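You operate a simulated robot arm through the tools that you are given. There is no shell and no other tool.

You run a simulated robot arm. Do the job below in one go: nothing can be reset, and whatever is moved stays where it is left.

## Task
Gauge both barrel sockets and scrap the worn one.
Fine: try the green GO and the red NO GO gauge in each; the socket that takes NO GO goes into the scrap tin, the other stays. Gauges back in their cups.

The check looks at the end state, three seconds after you hand in, the way a careful person would. Anything else that was tipped, shoved, dropped, spilled or broken makes it a failure.

## Robot
A 6-joint arm with a two-finger parallel gripper, fixed in place. Base frame: the origin is on the floor under the middle of its stand, x ahead of it, y to its left, z up; the work surface is at about z = 800. Lengths are in mm, angles in rad, forces in N, time in s.
With the tool pointing down near the work surface it reaches from about 260 to 680 mm from the base axis. Its first joint turns from -1.152 to 1.152 rad. Payload 2.9 kg.
The TCP is the grasp point between the finger pads, 30 mm short of the fingertips. In the tool frame z runs along the fingers and y along their closing line. The gripper opens to 110 mm. The fingers are 20 mm wide and 10 mm thick; the gripper's body (48 by 112 mm) begins 55 mm behind the TCP.
Orientation is that of the tool frame in the base frame, as [roll, pitch, yaw] about the fixed x, y, z axes, in that order (R = Rz(yaw) Ry(pitch) Rx(roll)). With the fingers straight down and closing along the base's y, the tool's x points along the base's -x, its y along +y and its z along -z.

## Interface
- The arm moves only by the tool drive_tool. Its argument "steps" is a list that holds one entry, the list of rows, each a list of 7 numbers: the shift along the tool's x, y, z in m, then the turn, a rotation vector about the tool's x, y, z in rad, then the gripper command, from -1 (shut) to 1 (fully open), values between in proportion. In form: [[[dx, dy, dz, wx, wy, wz, hand], ...]]. A call has 1 to 20 rows; each row is the pose to reach, as a shift and turn from the pose commanded when the call began, along the tool's axes at that moment. Rows are played at 5 a second. More than 50 mm and 0.15 rad between two rows, or a gripper value outside its range, and nothing of the call is played. Where a pose cannot be reached the arm comes as near as it can. A force on the tool above 40 N (or 10 N above the force at the start of the call, whichever is more), or a blocked arm, ends the call early, and 0.2 s more pass. Each finger travels about 108 mm/s and halts on what it meets, pressing with about 35 N; the grip force reading is that of the motor and also rises with nothing between the fingers. The clock runs only during rows and for 0.2 s after the last one: add rows that repeat a pose to give the fingers time. It gives the time, the measured TCP pose, the force on the tool (base axes), the opening and the grip force at its end, in the units of the frame above (readings bear some noise), with the torque about the TCP (base axes, N m) and any sound that the robot's microphone picked up.
- Cameras (640 x 400 px; columns grow to the right, rows downward): "scene" is fixed at [61.2, 420.1, 1390.5]; the picture's right is [-0.88, -0.47, 0.00], its down [-0.25, 0.47, -0.85] and it looks along [0.40, -0.75, -0.53] (base axes); focal length 319 px, centre (320, 200). "wrist" rides on the gripper at [72, 17, -103] in the tool frame; the picture's right is [-0.23, 0.97, 0.00], its down [-0.76, -0.18, -0.62] and it looks along [-0.61, -0.14, 0.78] (tool axes); focal length 222 px, centre (320, 200). There is no depth. A picture from a camera that has moved, and an enlarged one, comes with that camera's place and axes in the base frame and with its lens.
- camera(camera): a new picture of that camera. The clock stands still meanwhile.
- enlarge(camera, box): a new picture of the part [left, top, right, bottom] of that camera's present view, enlarged. The clock stands still meanwhile.
- close_job(): hands the job in; it is judged then, once.

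Places have to be worked out from the pictures, the camera data and where the tool is seen. Open the gripper and draw the arm clear of the work before you hand the job in, unless the task says otherwise.

The tools are called after ">>>" as name(argument=value, ...) on one line, values as JSON. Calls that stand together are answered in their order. drive_tool: Moves the arm, as the interface text tells. Its arguments: {"type":"object","properties":{"steps":{"type":"array"}},"required":["steps"]} The other tools are called the same way: camera (camera) takes a picture; enlarge (camera, box) takes an enlarged picture of a part of a camera's view; close_job () hands the job in.

At the start:

```text
clock: 0.0
tool_pos: [366.3, -62.0, 1144.8]
orientation: [3.141, 0.0, 3.141]
wrist_force: [-0.2, -0.3, -0.1]
ft_torque: [0.0, 0.01, -0.01]
width: 110.3
gripper_force: 0.0
```

scene: 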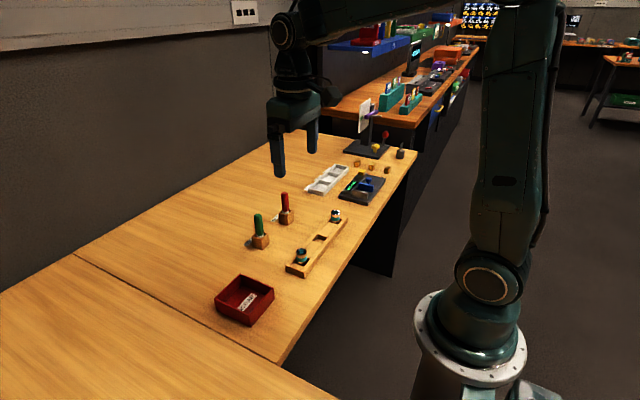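
wrist: 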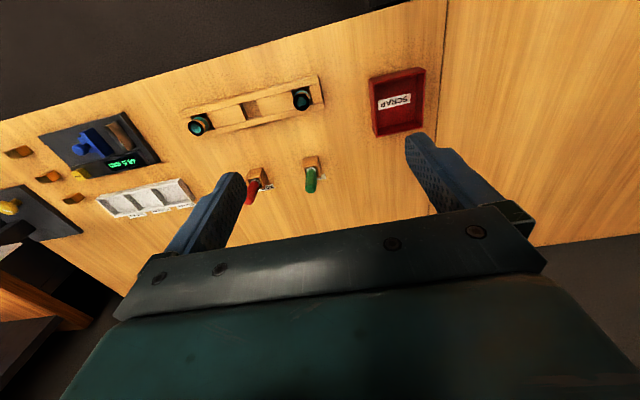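

I'll look closer at the work area from both cameras before moving anything.

>>> enlarge(camera="scene", box=[200, 170, 380, 340])

>>> enlarge(camera="wrist", box=[170, 50, 450, 225])

```text
2.35 times, centred on (290, 255) of scene
camera zoom: at [61.2, 420.1, 1390.5], right [-0.88, -0.47, 0.0], down [-0.25, 0.47, -0.85], along [0.4, -0.75, -0.53], focal length 751 px, centre (391, 71)
```

zoom: 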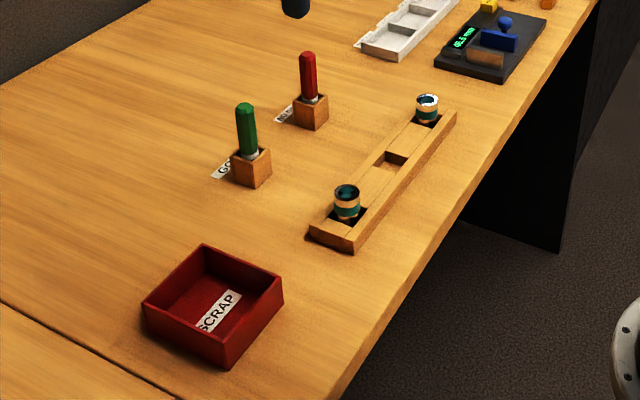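

```text
2.29 times, centred on (310, 138) of wrist
camera zoom: at [294.4, -46.0, 1250.0], right [0.23, 0.97, 0.0], down [0.76, -0.18, 0.62], along [0.61, -0.14, -0.78], focal length 508 px, centre (343, 343)
```

zoom: 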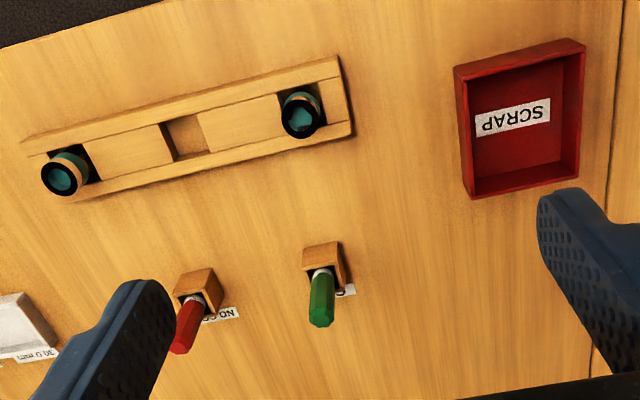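

Sockets appear at about (390,-97) and (390,-300), green gauge near (530,-118), red near (535,-246), tin near (445,71). I move down above the near socket for a closer look.

>>> drive_tool(steps=[[[-0.005, -0.008, 0.037, 0, 0, 0, 1], [-0.01, -0.016, 0.074, 0, 0, 0, 1], [-0.015, -0.024, 0.111, 0, 0, 0, 1], [-0.02, -0.032, 0.148, 0, 0, 0, 1], [-0.0237, -0.038, 0.1848, 0, 0, 0, 1], [-0.0237, -0.038, 0.1848, 0, 0, 0, 1]]])

>>> camera(camera="wrist")

>>> camera(camera="scene")

```text
clock: 1.4
tool_pos: [391.2, -102.3, 960.8]
orientation: [-3.141, -0.001, 3.14]
wrist_force: [-0.2, -0.4, -1.0]
ft_torque: [0.01, 0.01, -0.01]
width: 110.0
gripper_force: 0.1
```

```text
taken
camera wrist: at [317.0, -85.6, 1064.6], right [0.23, 0.97, 0.0], down [0.76, -0.18, 0.62], along [0.61, -0.14, -0.78], focal length 222 px, centre (320, 200)
```

wrist: 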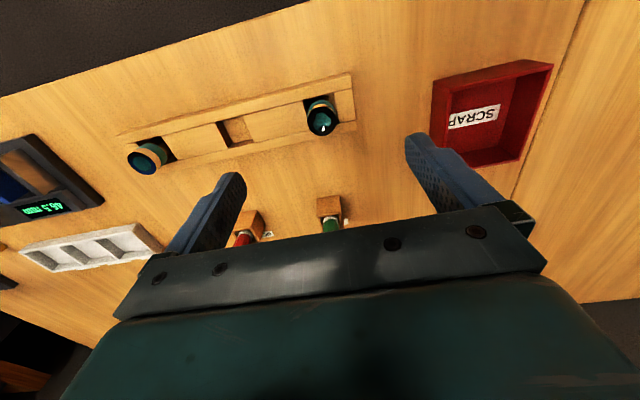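

```text
taken
```

scene: 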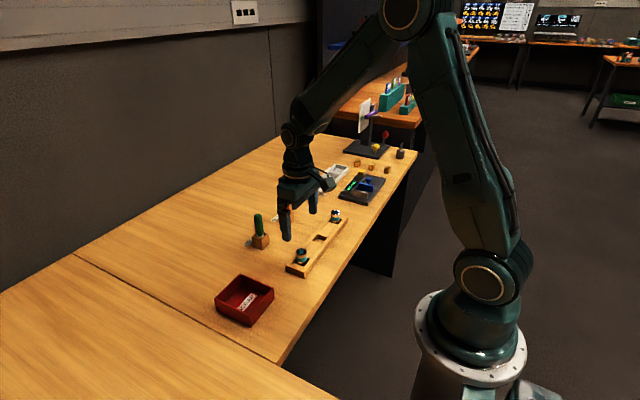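

The near socket sits close to where predicted. I zoom in on each socket and the rack.

>>> enlarge(camera="wrist", box=[270, 70, 370, 170])

>>> enlarge(camera="wrist", box=[100, 110, 200, 200])

>>> enlarge(camera="scene", box=[275, 195, 355, 285])

>>> enlarge(camera="wrist", box=[220, 180, 380, 260])

```text
4.00 times, centred on (320, 120) of wrist
camera zoom: at [317.0, -85.6, 1064.6], right [0.23, 0.97, 0.0], down [0.76, -0.18, 0.62], along [0.61, -0.14, -0.78], focal length 888 px, centre (320, 520)
```

zoom: 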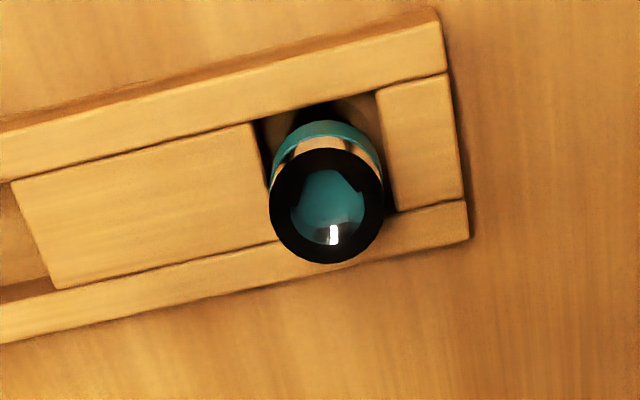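

```text
4.44 times, centred on (150, 155) of wrist
camera zoom: at [317.0, -85.6, 1064.6], right [0.23, 0.97, 0.0], down [0.76, -0.18, 0.62], along [0.61, -0.14, -0.78], focal length 987 px, centre (1076, 400)
```

zoom: 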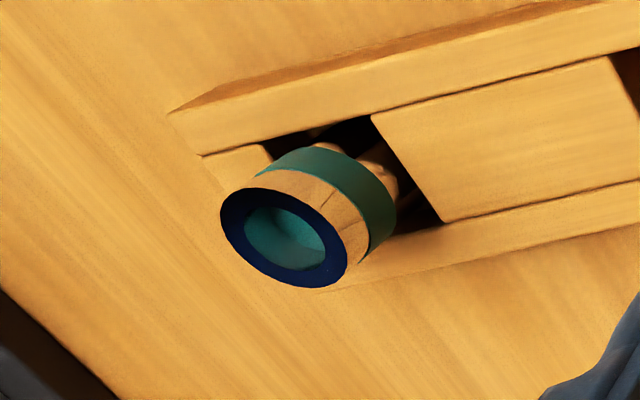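

```text
4.44 times, centred on (315, 240) of scene
camera zoom: at [61.2, 420.1, 1390.5], right [-0.88, -0.47, 0.0], down [-0.25, 0.47, -0.85], along [0.4, -0.75, -0.53], focal length 1418 px, centre (342, 22)
```

zoom: 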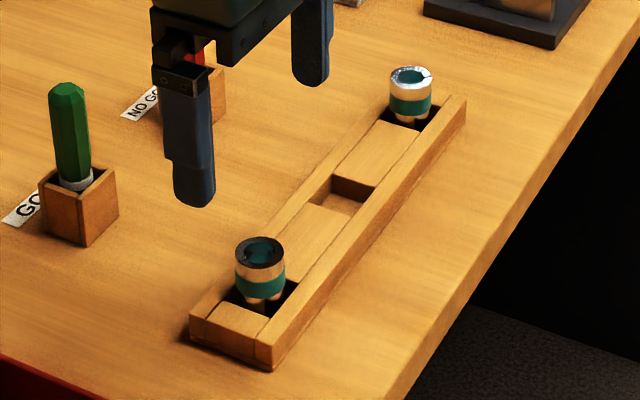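

```text
4.00 times, centred on (300, 220) of wrist
camera zoom: at [317.0, -85.6, 1064.6], right [0.23, 0.97, 0.0], down [0.76, -0.18, 0.62], along [0.61, -0.14, -0.78], focal length 888 px, centre (400, 120)
```

zoom: 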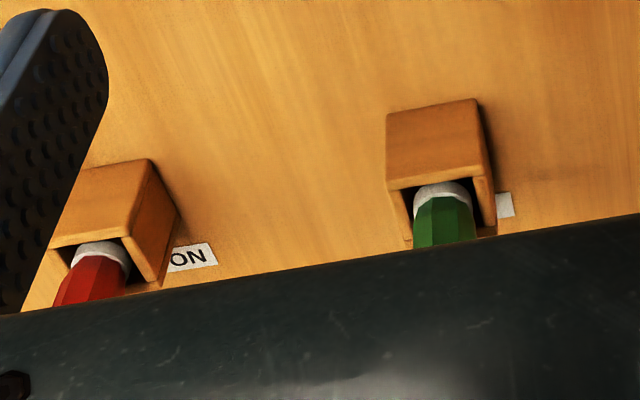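

The sockets are about 28 mm across with open bores and stand about 20 mm above the rack. Next I go above the green gauge to see its handle from close by.

>>> drive_tool(steps=[[[0, 0, -0.04, 0, 0, 0, 1], [-0.035, -0.005, -0.05, 0, 0, 0, 1], [-0.07, -0.01, -0.05, 0, 0, 0, 1], [-0.105, -0.014, -0.05, 0, 0, 0, 1], [-0.14, -0.018, -0.05, 0, 0, 0, 1], [-0.14, -0.018, -0.05, 0, 0, 0, 1]]])

>>> camera(camera="wrist")

>>> enlarge(camera="wrist", box=[260, 80, 380, 200])

>>> enlarge(camera="scene", box=[230, 170, 330, 260])

```text
clock: 2.8
tool_pos: [530.8, -117.2, 1011.4]
orientation: [3.141, 0.0, 3.14]
wrist_force: [-0.4, 0.8, 0.4]
ft_torque: [0.0, -0.01, 0.01]
width: 110.1
gripper_force: 0.1
```

```text
taken
camera wrist: at [457.5, -100.7, 1115.3], right [0.23, 0.97, 0.0], down [0.76, -0.18, 0.62], along [0.61, -0.14, -0.78], focal length 222 px, centre (320, 200)
```

wrist: 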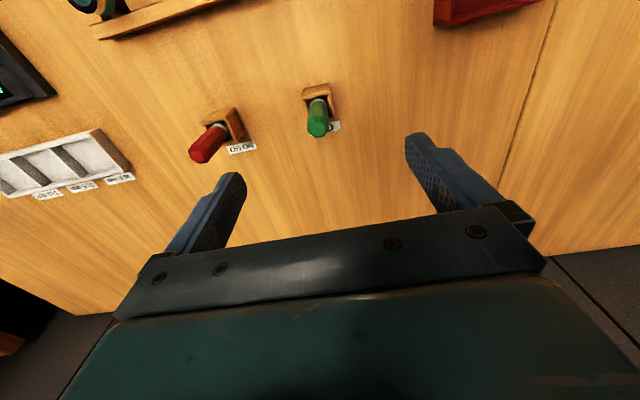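

```text
3.33 times, centred on (320, 140) of wrist
camera zoom: at [457.5, -100.7, 1115.3], right [0.23, 0.97, 0.0], down [0.76, -0.18, 0.62], along [0.61, -0.14, -0.78], focal length 740 px, centre (320, 400)
```

zoom: 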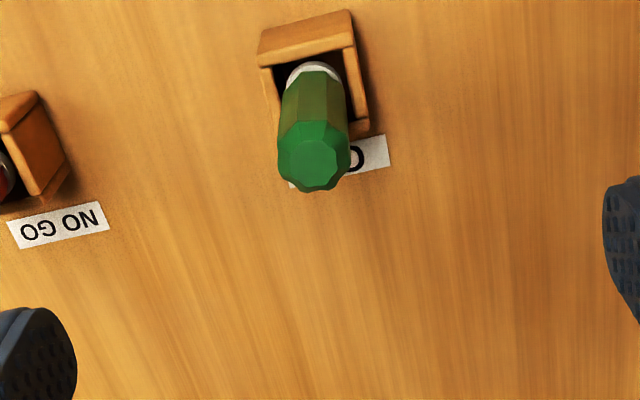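

```text
4.44 times, centred on (280, 215) of scene
camera zoom: at [61.2, 420.1, 1390.5], right [-0.88, -0.47, 0.0], down [-0.25, 0.47, -0.85], along [0.4, -0.75, -0.53], focal length 1418 px, centre (498, 133)
```

zoom: 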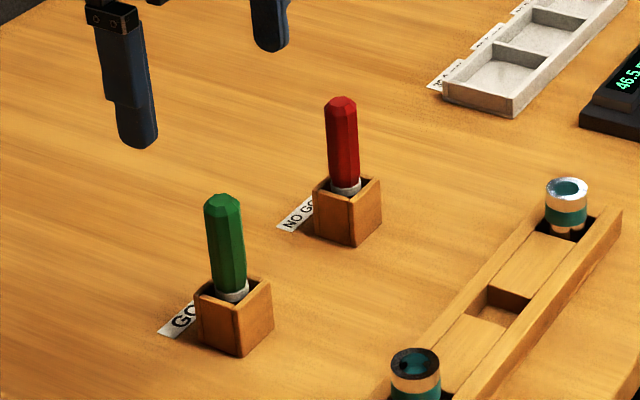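

The green handle top is at about (533,-119.5,907), a few mm from under the TCP. I lower around it, with the fingers still open, and check.

>>> drive_tool(steps=[[[-0.003, -0.002, 0.03, 0, 0, 0, 1], [-0.003, -0.002, 0.06, 0, 0, 0, 1], [-0.003, -0.002, 0.09, 0, 0, 0, 1], [-0.003, -0.002, 0.115, 0, 0, 0, 1], [-0.003, -0.002, 0.129, 0, 0, 0, 1], [-0.003, -0.002, 0.129, 0, 0, 0, 1]]])

>>> camera(camera="wrist")

>>> enlarge(camera="scene", box=[230, 170, 330, 260])

```text
clock: 4.2
tool_pos: [534.3, -121.9, 881.9]
orientation: [-3.141, 0.0, -3.141]
wrist_force: [0.6, 0.0, 0.5]
ft_torque: [0.0, 0.01, 0.0]
width: 109.8
gripper_force: 0.1
```

```text
taken
camera wrist: at [461.7, -105.4, 986.6], right [0.23, 0.97, 0.0], down [0.76, -0.18, 0.62], along [0.61, -0.14, -0.78], focal length 222 px, centre (320, 200)
```

wrist: 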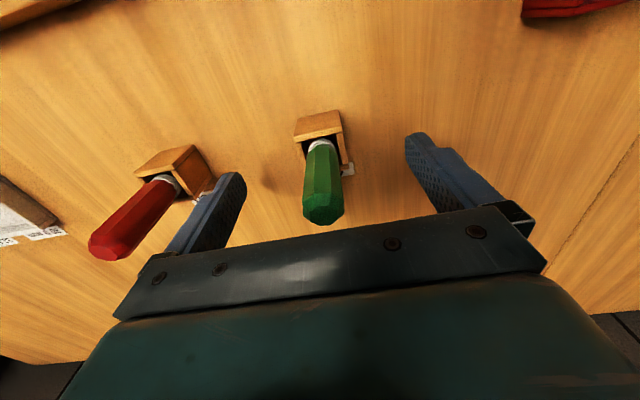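

```text
4.44 times, centred on (280, 215) of scene
camera zoom: at [61.2, 420.1, 1390.5], right [-0.88, -0.47, 0.0], down [-0.25, 0.47, -0.85], along [0.4, -0.75, -0.53], focal length 1418 px, centre (498, 133)
```

zoom: 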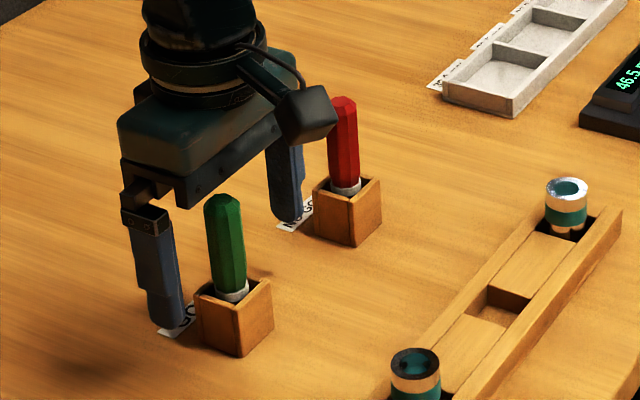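

The handle stands centred between the fingers in both views. I close the gripper on it.

>>> drive_tool(steps=[[[0, 0, 0, 0, 0, 0, -0.3], [0, 0, 0, 0, 0, 0, -0.6], [0, 0, 0, 0, 0, 0, -1], [0, 0, 0, 0, 0, 0, -1], [0, 0, 0, 0, 0, 0, -1], [0, 0, 0, 0, 0, 0, -1]]])

>>> camera(camera="wrist")

>>> enlarge(camera="scene", box=[230, 170, 330, 260])

```text
clock: 5.6
tool_pos: [534.3, -122.0, 882.7]
orientation: [3.141, 0.0, -3.141]
wrist_force: [0.2, -0.2, 0.0]
ft_torque: [0.01, -0.02, 0.0]
width: 19.9
gripper_force: 35.1
```

```text
taken
camera wrist: at [461.6, -105.4, 986.8], right [0.23, 0.97, 0.0], down [0.76, -0.18, 0.62], along [0.61, -0.14, -0.78], focal length 222 px, centre (320, 200)
```

wrist: 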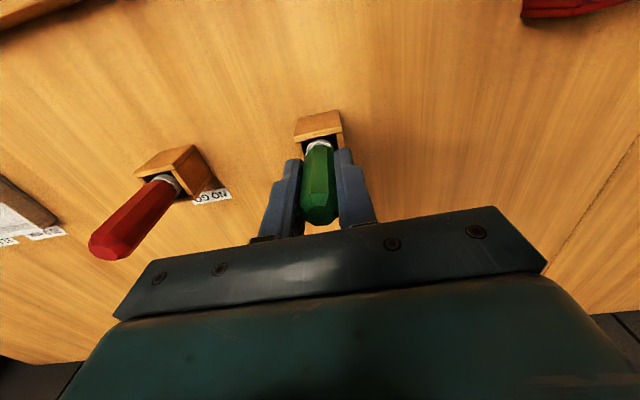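

```text
4.44 times, centred on (280, 215) of scene
camera zoom: at [61.2, 420.1, 1390.5], right [-0.88, -0.47, 0.0], down [-0.25, 0.47, -0.85], along [0.4, -0.75, -0.53], focal length 1418 px, centre (498, 133)
```

zoom: 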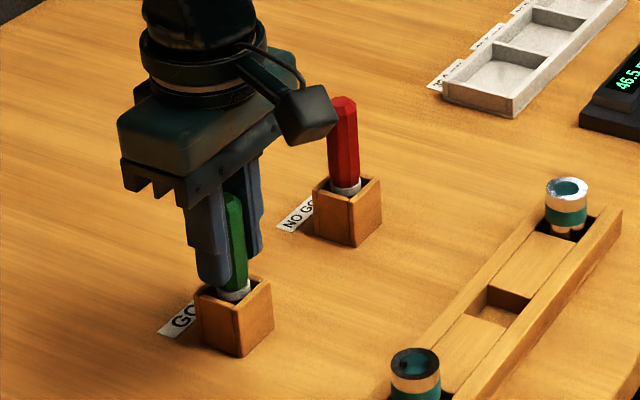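

Gripped at 19.9 mm. I lift straight up slowly and look at the plug under the handle.

>>> drive_tool(steps=[[[0, 0, -0.005, 0, 0, 0, -1], [0, 0, -0.015, 0, 0, 0, -1], [0, 0, -0.03, 0, 0, 0, -1], [0, 0, -0.05, 0, 0, 0, -1], [0, 0, -0.07, 0, 0, 0, -1], [0, 0, -0.09, 0, 0, 0, -1], [0, 0, -0.09, 0, 0, 0, -1]]])

>>> camera(camera="wrist")

>>> enlarge(camera="wrist", box=[260, 80, 380, 230])

>>> enlarge(camera="scene", box=[230, 140, 330, 260])

```text
clock: 7.2
tool_pos: [533.9, -120.3, 973.2]
orientation: [3.141, -0.002, 3.14]
wrist_force: [0.7, 0.4, -0.3]
ft_torque: [0.02, -0.01, 0.04]
width: 19.8
gripper_force: 35.0
```

```text
taken
camera wrist: at [460.6, -104.2, 1077.1], right [0.23, 0.97, 0.0], down [0.76, -0.18, 0.62], along [0.61, -0.14, -0.78], focal length 222 px, centre (320, 200)
```

wrist: 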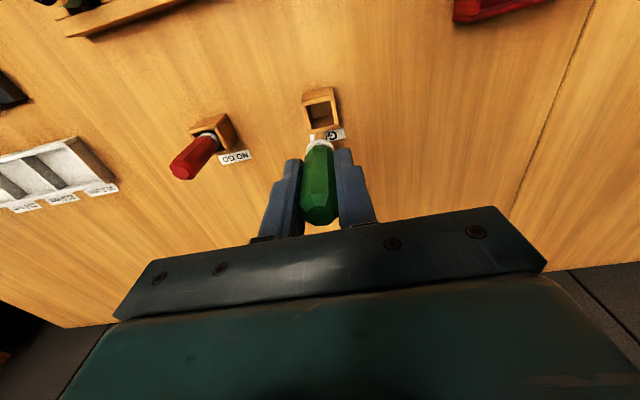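

```text
2.67 times, centred on (320, 155) of wrist
camera zoom: at [460.6, -104.2, 1077.1], right [0.23, 0.97, 0.0], down [0.76, -0.18, 0.62], along [0.61, -0.14, -0.78], focal length 592 px, centre (320, 320)
```

zoom: 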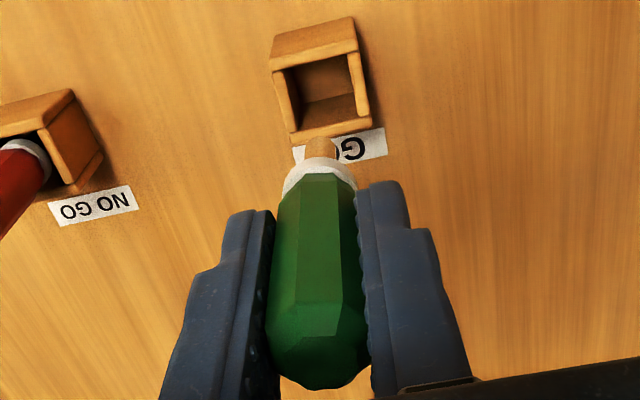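

```text
3.33 times, centred on (280, 200) of scene
camera zoom: at [61.2, 420.1, 1390.5], right [-0.88, -0.47, 0.0], down [-0.25, 0.47, -0.85], along [0.4, -0.75, -0.53], focal length 1064 px, centre (453, 200)
```

zoom: 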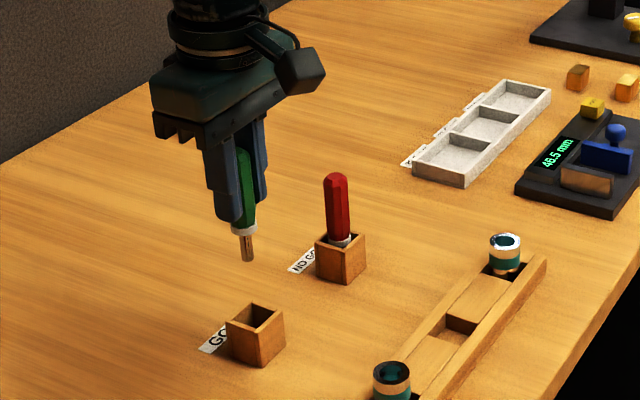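

The GO plug is a bright pin about 10 mm across, with its tip about 70 mm below the TCP. I carry it over the near socket, keeping it about 50 mm above the rim, and look.

>>> drive_tool(steps=[[[0.03, 0.004, 0, 0, 0, 0, -1], [0.06, 0.009, 0, 0, 0, 0, -1], [0.09, 0.013, 0, 0, 0, 0, -1], [0.12, 0.018, 0, 0, 0, 0, -1], [0.141, 0.021, 0, 0, 0, 0, -1], [0.141, 0.021, 0, 0, 0, 0, -1], [0.141, 0.021, 0, 0, 0, 0, -1]]])

>>> enlarge(camera="wrist", box=[270, 80, 370, 160])

>>> enlarge(camera="scene", box=[270, 200, 340, 280])

```text
clock: 8.8
tool_pos: [391.7, -99.1, 971.4]
orientation: [-3.141, 0.0, 3.141]
wrist_force: [0.2, -0.1, -0.5]
ft_torque: [0.0, -0.02, -0.01]
width: 19.9
gripper_force: 34.7
```

```text
5.00 times, centred on (320, 120) of wrist
camera zoom: at [318.6, -83.2, 1075.8], right [0.23, 0.97, 0.0], down [0.76, -0.18, 0.62], along [0.61, -0.14, -0.78], focal length 1111 px, centre (320, 600)
```

zoom: 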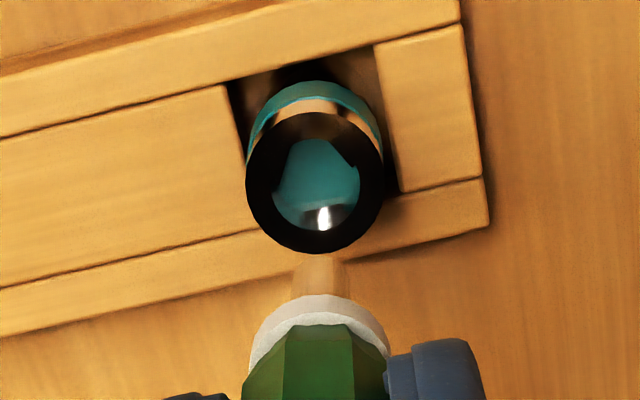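

```text
5.00 times, centred on (305, 240) of scene
camera zoom: at [61.2, 420.1, 1390.5], right [-0.88, -0.47, 0.0], down [-0.25, 0.47, -0.85], along [0.4, -0.75, -0.53], focal length 1596 px, centre (395, 0)
```

zoom: 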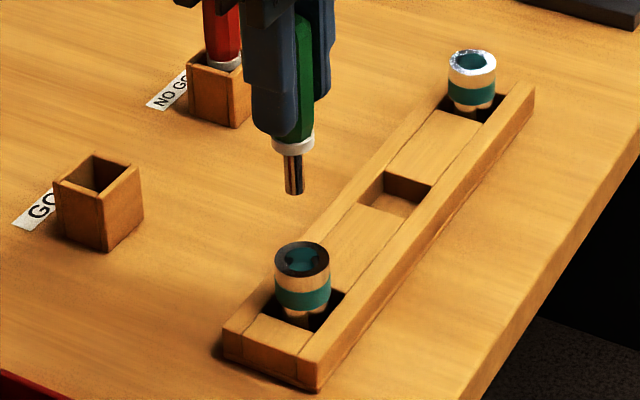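

I zoom in further on the bore of each socket and on the plug, to compare diameters.

>>> enlarge(camera="wrist", box=[300, 90, 340, 150])

>>> enlarge(camera="scene", box=[316, 220, 345, 240])

>>> enlarge(camera="scene", box=[318, 245, 345, 265])

>>> enlarge(camera="scene", box=[315, 220, 350, 265])

```text
6.67 times, centred on (320, 120) of wrist
camera zoom: at [318.6, -83.2, 1075.8], right [0.23, 0.97, 0.0], down [0.76, -0.18, 0.62], along [0.61, -0.14, -0.78], focal length 1481 px, centre (320, 733)
```

zoom: 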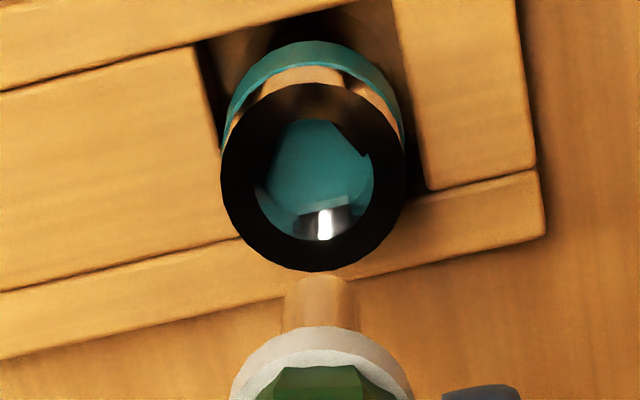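

```text
16.00 times, centred on (330, 230) of scene
camera zoom: at [61.2, 420.1, 1390.5], right [-0.88, -0.47, 0.0], down [-0.25, 0.47, -0.85], along [0.4, -0.75, -0.53], focal length 5107 px, centre (152, -280)
```

zoom: 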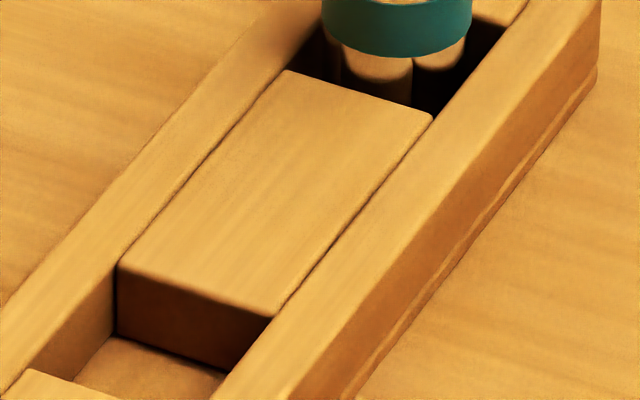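

```text
16.00 times, centred on (332, 255) of scene
camera zoom: at [61.2, 420.1, 1390.5], right [-0.88, -0.47, 0.0], down [-0.25, 0.47, -0.85], along [0.4, -0.75, -0.53], focal length 5107 px, centre (136, -680)
```

zoom: 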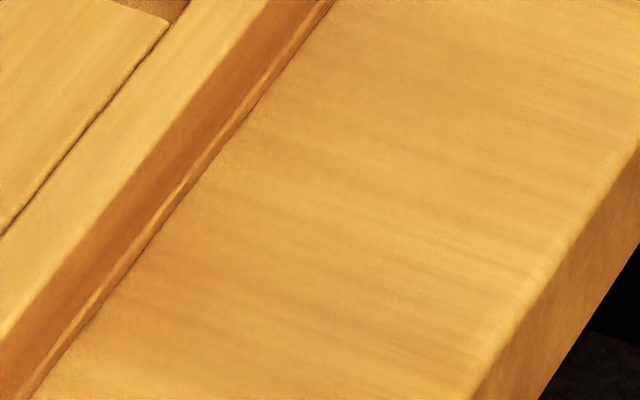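

```text
8.89 times, centred on (332, 242) of scene
camera zoom: at [61.2, 420.1, 1390.5], right [-0.88, -0.47, 0.0], down [-0.25, 0.47, -0.85], along [0.4, -0.75, -0.53], focal length 2837 px, centre (209, -178)
```

zoom: 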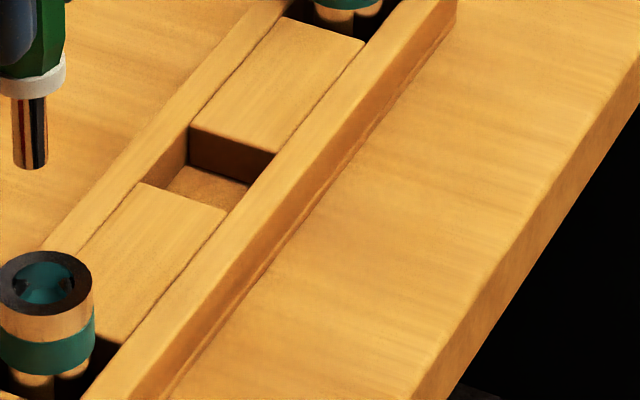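

I zoom on the right spots: socket A with the plug above it, and socket B.

>>> enlarge(camera="scene", box=[282, 228, 322, 266])

>>> enlarge(camera="scene", box=[320, 203, 352, 226])

```text
10.53 times, centred on (302, 247) of scene
camera zoom: at [61.2, 420.1, 1390.5], right [-0.88, -0.47, 0.0], down [-0.25, 0.47, -0.85], along [0.4, -0.75, -0.53], focal length 3360 px, centre (510, -295)
```

zoom: 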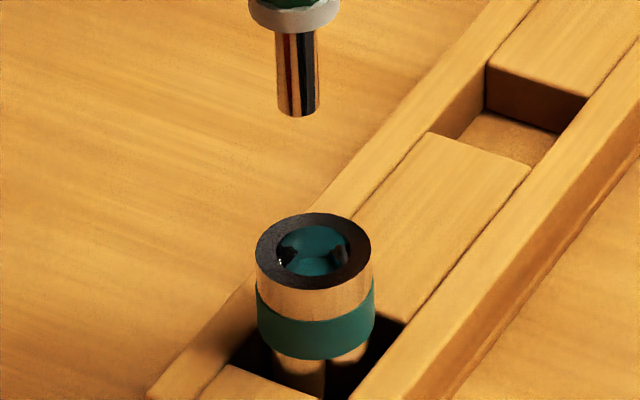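

```text
16.00 times, centred on (336, 214) of scene
camera zoom: at [61.2, 420.1, 1390.5], right [-0.88, -0.47, 0.0], down [-0.25, 0.47, -0.85], along [0.4, -0.75, -0.53], focal length 5107 px, centre (64, -32)
```

zoom: 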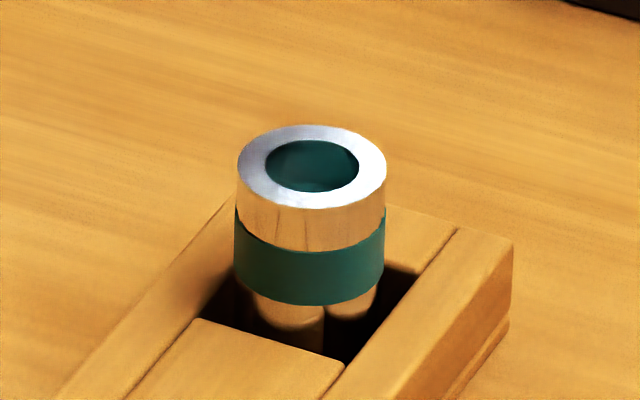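

The plug is about 10 mm and the visible mouth about 18 mm, so there is probably a narrower bore inside. I zoom right into the bore from the wrist camera.

>>> enlarge(camera="wrist", box=[308, 100, 332, 124])

>>> enlarge(camera="scene", box=[294, 246, 308, 256])

```text
16.00 times, centred on (320, 112) of wrist
camera zoom: at [318.6, -83.2, 1075.8], right [0.23, 0.97, 0.0], down [0.76, -0.18, 0.62], along [0.61, -0.14, -0.78], focal length 3554 px, centre (320, 1608)
```

zoom: 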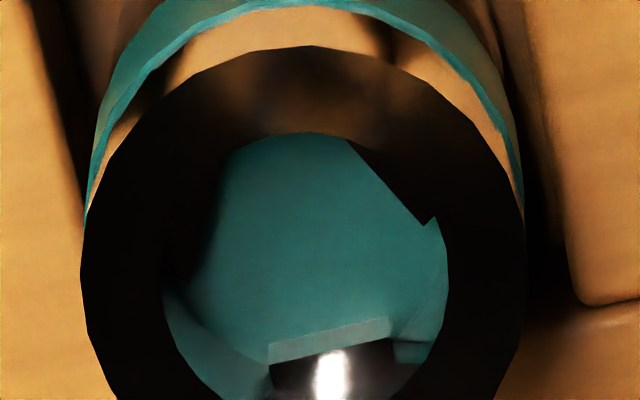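

```text
16.00 times, centred on (301, 251) of scene
camera zoom: at [61.2, 420.1, 1390.5], right [-0.88, -0.47, 0.0], down [-0.25, 0.47, -0.85], along [0.4, -0.75, -0.53], focal length 5107 px, centre (624, -616)
```

zoom: 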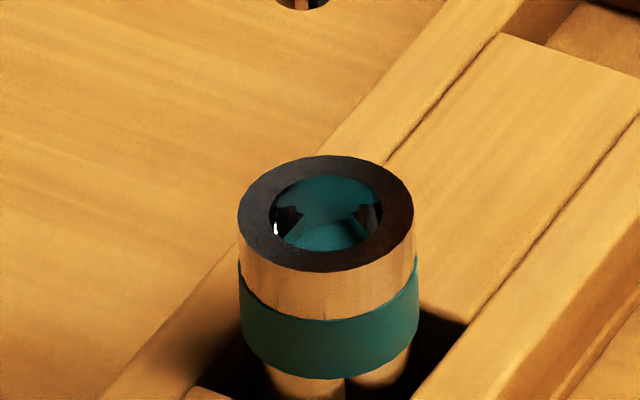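

Inside the mouth are three contact pads set around the bore, so the plug has to be centred to within about half a millimetre. By triangulation the rim is at z ≈ 857 and about (-2.2, -0.6) mm from the plug axis, so I lower to about 5 mm above the rim with that correction.

>>> drive_tool(steps=[[[0.001, -0.0003, 0.01, 0, 0, 0, -1], [0.0022, -0.0006, 0.02, 0, 0, 0, -1], [0.0022, -0.0006, 0.03, 0, 0, 0, -1], [0.0022, -0.0006, 0.037, 0, 0, 0, -1], [0.0022, -0.0006, 0.037, 0, 0, 0, -1], [0.0022, -0.0006, 0.037, 0, 0, 0, -1]]])

>>> enlarge(camera="wrist", box=[300, 105, 340, 150])

>>> enlarge(camera="scene", box=[288, 237, 316, 262])

```text
clock: 10.2
tool_pos: [390.7, -99.5, 934.5]
orientation: [-3.141, 0.0, -3.141]
wrist_force: [-1.0, -0.3, -0.5]
ft_torque: [-0.03, 0.0, 0.02]
width: 20.0
gripper_force: 35.0
```

```text
8.89 times, centred on (320, 128) of wrist
camera zoom: at [317.8, -83.7, 1038.7], right [0.23, 0.97, 0.0], down [0.76, -0.18, 0.62], along [0.61, -0.14, -0.78], focal length 1974 px, centre (320, 844)
```

zoom: 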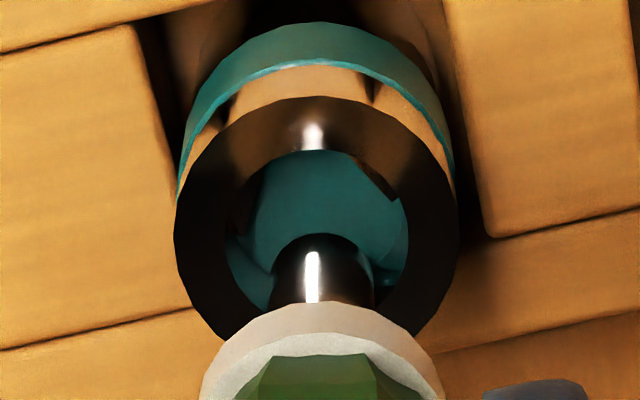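

```text
16.00 times, centred on (302, 250) of scene
camera zoom: at [61.2, 420.1, 1390.5], right [-0.88, -0.47, 0.0], down [-0.25, 0.47, -0.85], along [0.4, -0.75, -0.53], focal length 5107 px, centre (608, -592)
```

zoom: 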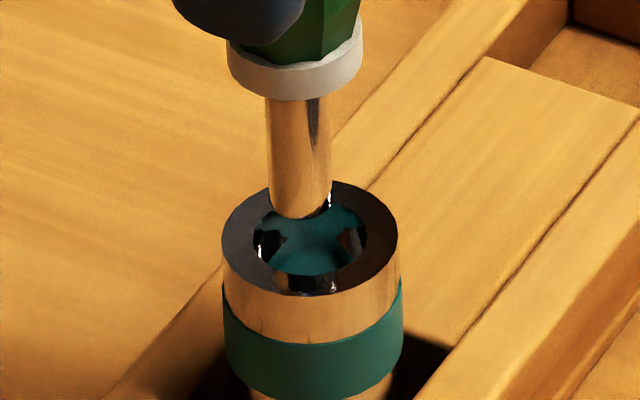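

Both views agree: the rim is about 7.9 mm below the plug tip and offset (-1.7, -0.2) mm. I correct that and lower the tip to about rim level.

>>> drive_tool(steps=[[[0.0017, -0.0002, 0.0, 0, 0, 0, -1], [0.0017, -0.0002, 0.003, 0, 0, 0, -1], [0.0017, -0.0002, 0.006, 0, 0, 0, -1], [0.0017, -0.0002, 0.0075, 0, 0, 0, -1], [0.0017, -0.0002, 0.0075, 0, 0, 0, -1], [0.0017, -0.0002, 0.0075, 0, 0, 0, -1]]])

>>> enlarge(camera="wrist", box=[300, 105, 340, 150])

>>> enlarge(camera="scene", box=[288, 237, 316, 262])

```text
clock: 11.6
tool_pos: [389.4, -101.2, 925.7]
orientation: [-3.14, 0.0, 3.141]
wrist_force: [0.6, -0.2, -0.6]
ft_torque: [0.04, 0.0, -0.02]
width: 19.6
gripper_force: 35.0
```

```text
8.89 times, centred on (320, 128) of wrist
camera zoom: at [316.2, -84.2, 1031.1], right [0.23, 0.97, 0.0], down [0.76, -0.18, 0.62], along [0.61, -0.14, -0.78], focal length 1974 px, centre (320, 844)
```

zoom: 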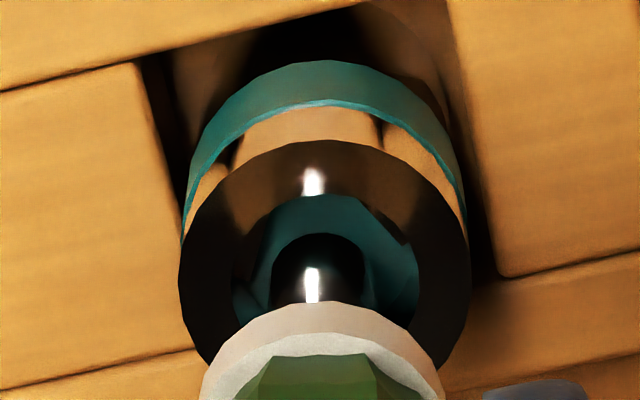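

```text
16.00 times, centred on (302, 250) of scene
camera zoom: at [61.2, 420.1, 1390.5], right [-0.88, -0.47, 0.0], down [-0.25, 0.47, -0.85], along [0.4, -0.75, -0.53], focal length 5107 px, centre (608, -592)
```

zoom: 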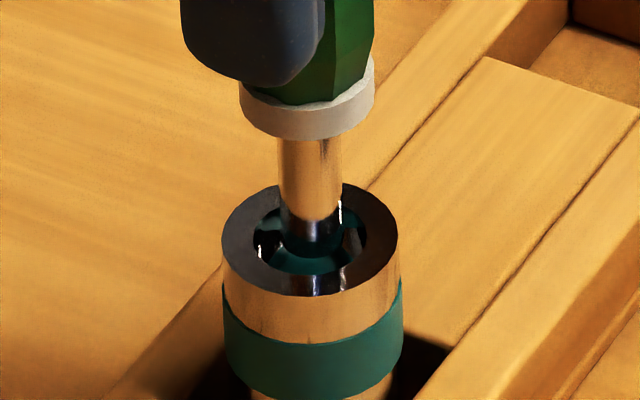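

The tip is at rim level and only about (-0.25, +0.3) mm off. I trim by 0.2 mm each way and feel downward 3 mm in small rows.

>>> drive_tool(steps=[[[0.0002, 0.0002, 0.0, 0, 0, 0, -1], [0.0002, 0.0002, 0.001, 0, 0, 0, -1], [0.0002, 0.0002, 0.002, 0, 0, 0, -1], [0.0002, 0.0002, 0.003, 0, 0, 0, -1], [0.0002, 0.0002, 0.003, 0, 0, 0, -1]]])

>>> enlarge(camera="wrist", box=[300, 105, 340, 150])

>>> enlarge(camera="scene", box=[288, 237, 316, 262])

```text
clock: 12.8
tool_pos: [389.2, -100.4, 923.9]
orientation: [3.141, 0.0, -3.141]
wrist_force: [0.2, 0.4, -1.5]
ft_torque: [0.01, 0.01, -0.01]
width: 19.8
gripper_force: 35.2
```

```text
8.89 times, centred on (320, 128) of wrist
camera zoom: at [316.0, -83.9, 1028.2], right [0.23, 0.97, 0.0], down [0.76, -0.18, 0.62], along [0.61, -0.14, -0.78], focal length 1974 px, centre (320, 844)
```

zoom: 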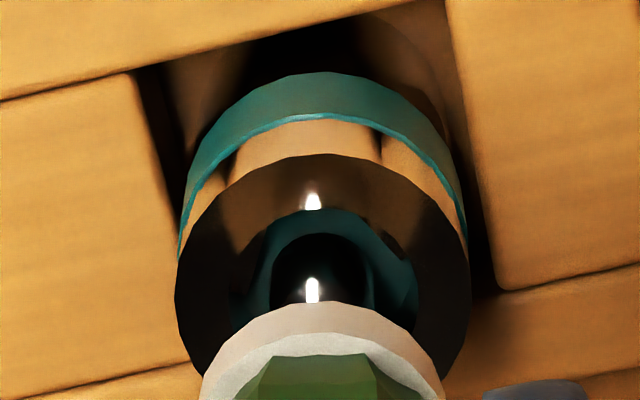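

```text
16.00 times, centred on (302, 250) of scene
camera zoom: at [61.2, 420.1, 1390.5], right [-0.88, -0.47, 0.0], down [-0.25, 0.47, -0.85], along [0.4, -0.75, -0.53], focal length 5107 px, centre (608, -592)
```

zoom: 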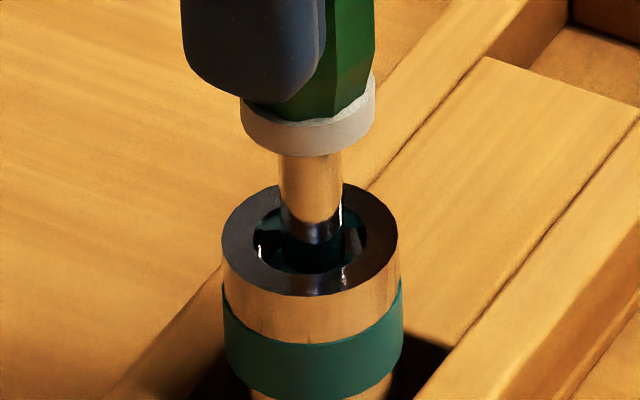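

No contact yet and the plug looks concentric. I go on down in 1 mm rows.

>>> drive_tool(steps=[[[0, 0, 0.001, 0, 0, 0, -1], [0, 0, 0.002, 0, 0, 0, -1], [0, 0, 0.003, 0, 0, 0, -1], [0, 0, 0.003, 0, 0, 0, -1]]])

```text
clock: 13.8
tool_pos: [388.1, -100.2, 921.3]
orientation: [3.14, -0.001, -3.14]
wrist_force: [-0.6, 0.4, -0.4]
ft_torque: [-0.01, 0.02, 0.03]
width: 20.0
gripper_force: 34.9
```

Still free at about 5.6 mm below the rim. I continue another 4 mm.

>>> drive_tool(steps=[[[0, 0, 0.001, 0, 0, 0, -1], [0, 0, 0.002, 0, 0, 0, -1], [0, 0, 0.003, 0, 0, 0, -1], [0, 0, 0.004, 0, 0, 0, -1], [0, 0, 0.004, 0, 0, 0, -1]]])

>>> enlarge(camera="scene", box=[288, 237, 316, 262])

>>> enlarge(camera="wrist", box=[300, 105, 340, 150])

```text
clock: 15.0
tool_pos: [389.3, -98.6, 916.6]
orientation: [-3.141, 0.001, 3.141]
wrist_force: [0.4, -0.5, -1.0]
ft_torque: [0.02, -0.03, 0.02]
width: 19.9
gripper_force: 35.3
```

```text
16.00 times, centred on (302, 250) of scene
camera zoom: at [61.2, 420.1, 1390.5], right [-0.88, -0.47, 0.0], down [-0.25, 0.47, -0.85], along [0.4, -0.75, -0.53], focal length 5107 px, centre (608, -592)
```

zoom: 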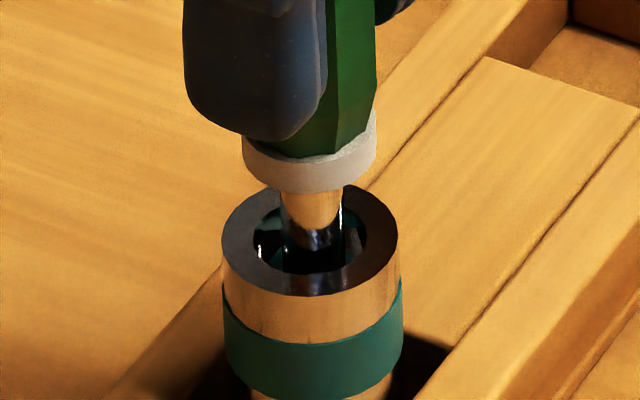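

```text
8.89 times, centred on (320, 128) of wrist
camera zoom: at [315.6, -83.2, 1021.6], right [0.23, 0.97, 0.0], down [0.76, -0.18, 0.62], along [0.61, -0.14, -0.78], focal length 1974 px, centre (320, 844)
```

zoom: 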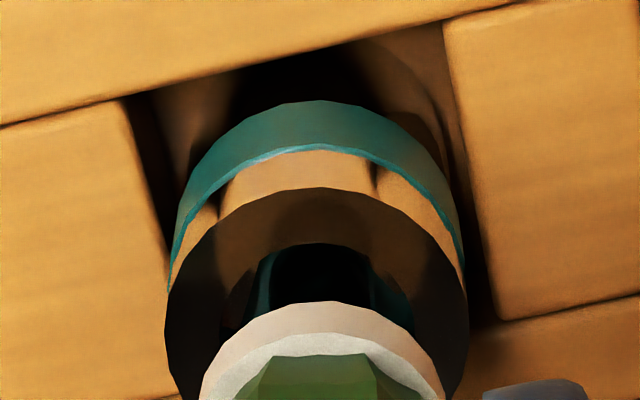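

The plug is about 9.6 mm deep without force. I continue until something is felt.

>>> drive_tool(steps=[[[0, 0, 0.001, 0, 0, 0, -1], [0, 0, 0.002, 0, 0, 0, -1], [0, 0, 0.003, 0, 0, 0, -1], [0, 0, 0.004, 0, 0, 0, -1], [0, 0, 0.004, 0, 0, 0, -1]]])

```text
clock: 16.2
tool_pos: [388.5, -100.8, 913.6]
orientation: [3.141, 0.001, -3.141]
wrist_force: [0.4, -0.6, -1.6]
ft_torque: [0.04, -0.02, -0.05]
width: 20.0
gripper_force: 35.2
```

Still free at about 13.6 mm. A few millimetres more in half-millimetre rows.

>>> drive_tool(steps=[[[0, 0, 0.0007, 0, 0, 0, -1], [0, 0, 0.0014, 0, 0, 0, -1], [0, 0, 0.002, 0, 0, 0, -1], [0, 0, 0.003, 0, 0, 0, -1], [0, 0, 0.003, 0, 0, 0, -1]]])

>>> enlarge(camera="scene", box=[288, 237, 316, 262])

>>> enlarge(camera="wrist", box=[300, 105, 340, 150])

```text
clock: 17.4
tool_pos: [388.7, -100.1, 910.3]
orientation: [3.141, 0.0, -3.141]
wrist_force: [0.2, -0.2, -0.6]
ft_torque: [0.0, 0.01, -0.01]
width: 19.8
gripper_force: 35.0
```

```text
16.00 times, centred on (302, 250) of scene
camera zoom: at [61.2, 420.1, 1390.5], right [-0.88, -0.47, 0.0], down [-0.25, 0.47, -0.85], along [0.4, -0.75, -0.53], focal length 5107 px, centre (608, -592)
```

zoom: 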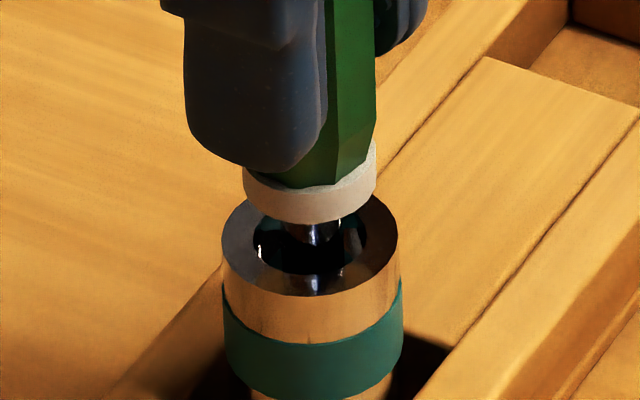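

```text
8.89 times, centred on (320, 128) of wrist
camera zoom: at [316.1, -83.8, 1014.8], right [0.23, 0.97, 0.0], down [0.76, -0.18, 0.62], along [0.61, -0.14, -0.78], focal length 1974 px, centre (320, 844)
```

zoom: 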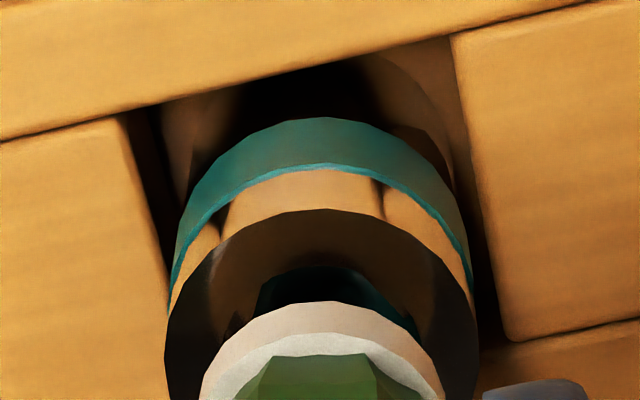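

GO enters socket A freely, about 17 mm deep with no force. I withdraw straight up, slowly, and watch that the socket stays put.

>>> drive_tool(steps=[[[0, 0, -0.003, 0, 0, 0, -1], [0, 0, -0.007, 0, 0, 0, -1], [0, 0, -0.012, 0, 0, 0, -1], [0, 0, -0.018, 0, 0, 0, -1], [0, 0, -0.025, 0, 0, 0, -1], [0, 0, -0.04, 0, 0, 0, -1], [0, 0, -0.0615, 0, 0, 0, -1], [0, 0, -0.0615, 0, 0, 0, -1]]])

>>> enlarge(camera="scene", box=[275, 195, 355, 285])

```text
clock: 19.2
tool_pos: [389.2, -97.8, 970.3]
orientation: [3.142, 0.002, 3.141]
wrist_force: [0.1, 0.2, -0.3]
ft_torque: [0.0, -0.03, -0.02]
width: 19.9
gripper_force: 34.9
```

```text
4.44 times, centred on (315, 240) of scene
camera zoom: at [61.2, 420.1, 1390.5], right [-0.88, -0.47, 0.0], down [-0.25, 0.47, -0.85], along [0.4, -0.75, -0.53], focal length 1418 px, centre (342, 22)
```

zoom: 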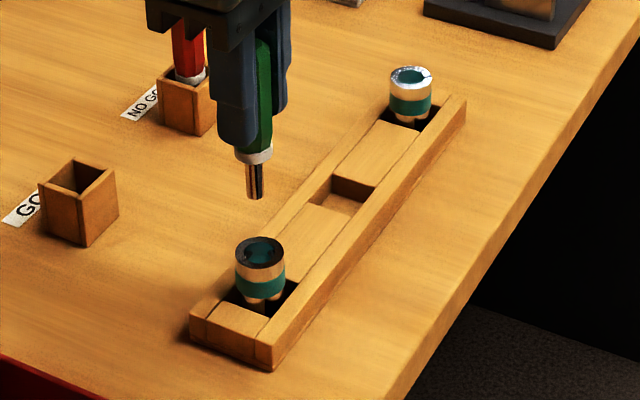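

Socket A stayed in place. Next I carry GO over socket B, estimated at (388,-298), at the same height.

>>> drive_tool(steps=[[[0, -0.03, 0, 0, 0, 0, -1], [0, -0.065, 0, 0, 0, 0, -1], [0, -0.1, 0, 0, 0, 0, -1], [0, -0.135, 0, 0, 0, 0, -1], [0, -0.17, 0, 0, 0, 0, -1], [0, -0.1984, 0, 0, 0, 0, -1], [0, -0.1984, 0, 0, 0, 0, -1], [0, -0.1984, 0, 0, 0, 0, -1]]])

>>> camera(camera="wrist")

>>> enlarge(camera="wrist", box=[300, 90, 340, 150])

>>> enlarge(camera="scene", box=[318, 190, 354, 228])

```text
clock: 21.0
tool_pos: [389.3, -298.4, 971.2]
orientation: [-3.141, 0.0, 3.141]
wrist_force: [0.4, -0.3, -0.9]
ft_torque: [0.0, -0.01, -0.01]
width: 20.0
gripper_force: 35.5
```

```text
taken
camera wrist: at [316.4, -282.1, 1075.8], right [0.23, 0.97, 0.0], down [0.76, -0.18, 0.62], along [0.61, -0.14, -0.78], focal length 222 px, centre (320, 200)
```

wrist: 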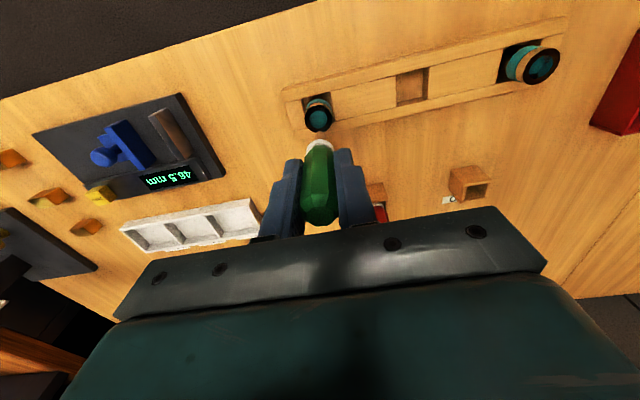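

```text
6.67 times, centred on (320, 120) of wrist
camera zoom: at [316.4, -282.1, 1075.8], right [0.23, 0.97, 0.0], down [0.76, -0.18, 0.62], along [0.61, -0.14, -0.78], focal length 1481 px, centre (320, 733)
```

zoom: 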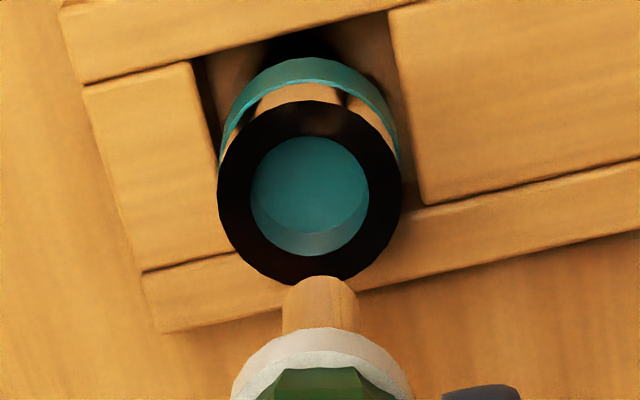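

```text
10.53 times, centred on (336, 209) of scene
camera zoom: at [61.2, 420.1, 1390.5], right [-0.88, -0.47, 0.0], down [-0.25, 0.47, -0.85], along [0.4, -0.75, -0.53], focal length 3360 px, centre (152, 105)
```

zoom: 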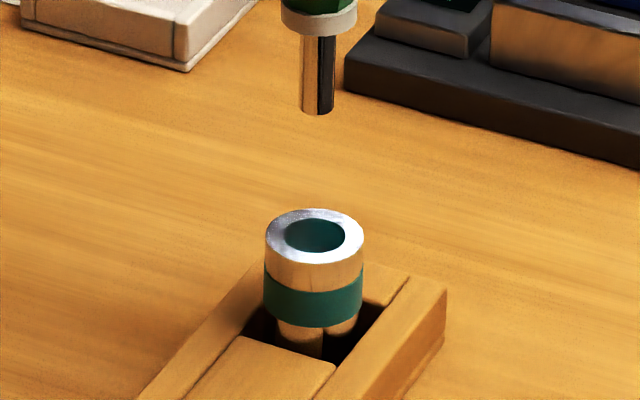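

Socket B shows a clean bore with no pads visible. Wrist and scene put its centre about (0, -1.5) mm from the plug axis. I lower to 8 mm above its rim with a correction and re-check.

>>> drive_tool(steps=[[[0.0007, -0.0015, 0.01, 0, 0, 0, -1], [0.0007, -0.0015, 0.02, 0, 0, 0, -1], [0.0007, -0.0015, 0.03, 0, 0, 0, -1], [0.0007, -0.0015, 0.037, 0, 0, 0, -1], [0.0007, -0.0015, 0.037, 0, 0, 0, -1], [0.0007, -0.0015, 0.037, 0, 0, 0, -1]]])

>>> enlarge(camera="wrist", box=[300, 105, 340, 150])

>>> enlarge(camera="scene", box=[322, 199, 350, 224])

```text
clock: 22.4
tool_pos: [385.7, -299.3, 933.8]
orientation: [-3.14, 0.001, -3.141]
wrist_force: [0.3, 0.1, 0.1]
ft_torque: [0.02, 0.03, 0.02]
width: 19.8
gripper_force: 34.9
```

```text
8.89 times, centred on (320, 128) of wrist
camera zoom: at [313.8, -283.8, 1038.6], right [0.23, 0.97, 0.0], down [0.76, -0.18, 0.62], along [0.61, -0.14, -0.78], focal length 1974 px, centre (320, 844)
```

zoom: 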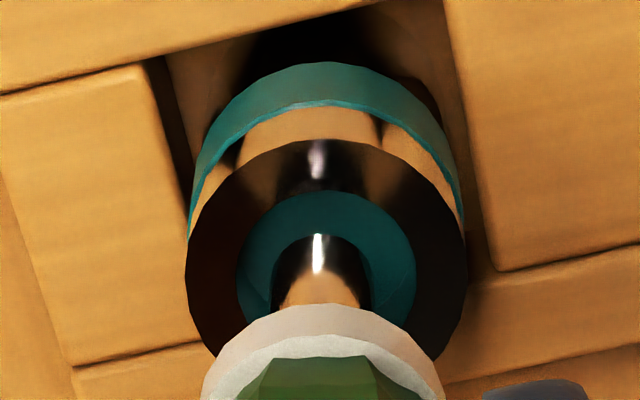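

```text
16.00 times, centred on (336, 212) of scene
camera zoom: at [61.2, 420.1, 1390.5], right [-0.88, -0.47, 0.0], down [-0.25, 0.47, -0.85], along [0.4, -0.75, -0.53], focal length 5107 px, centre (64, 16)
```

zoom: 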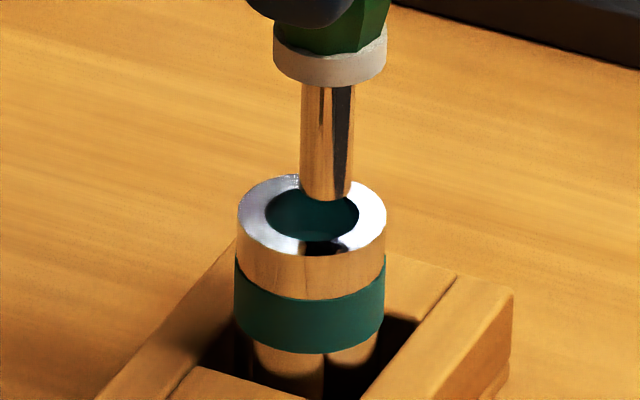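

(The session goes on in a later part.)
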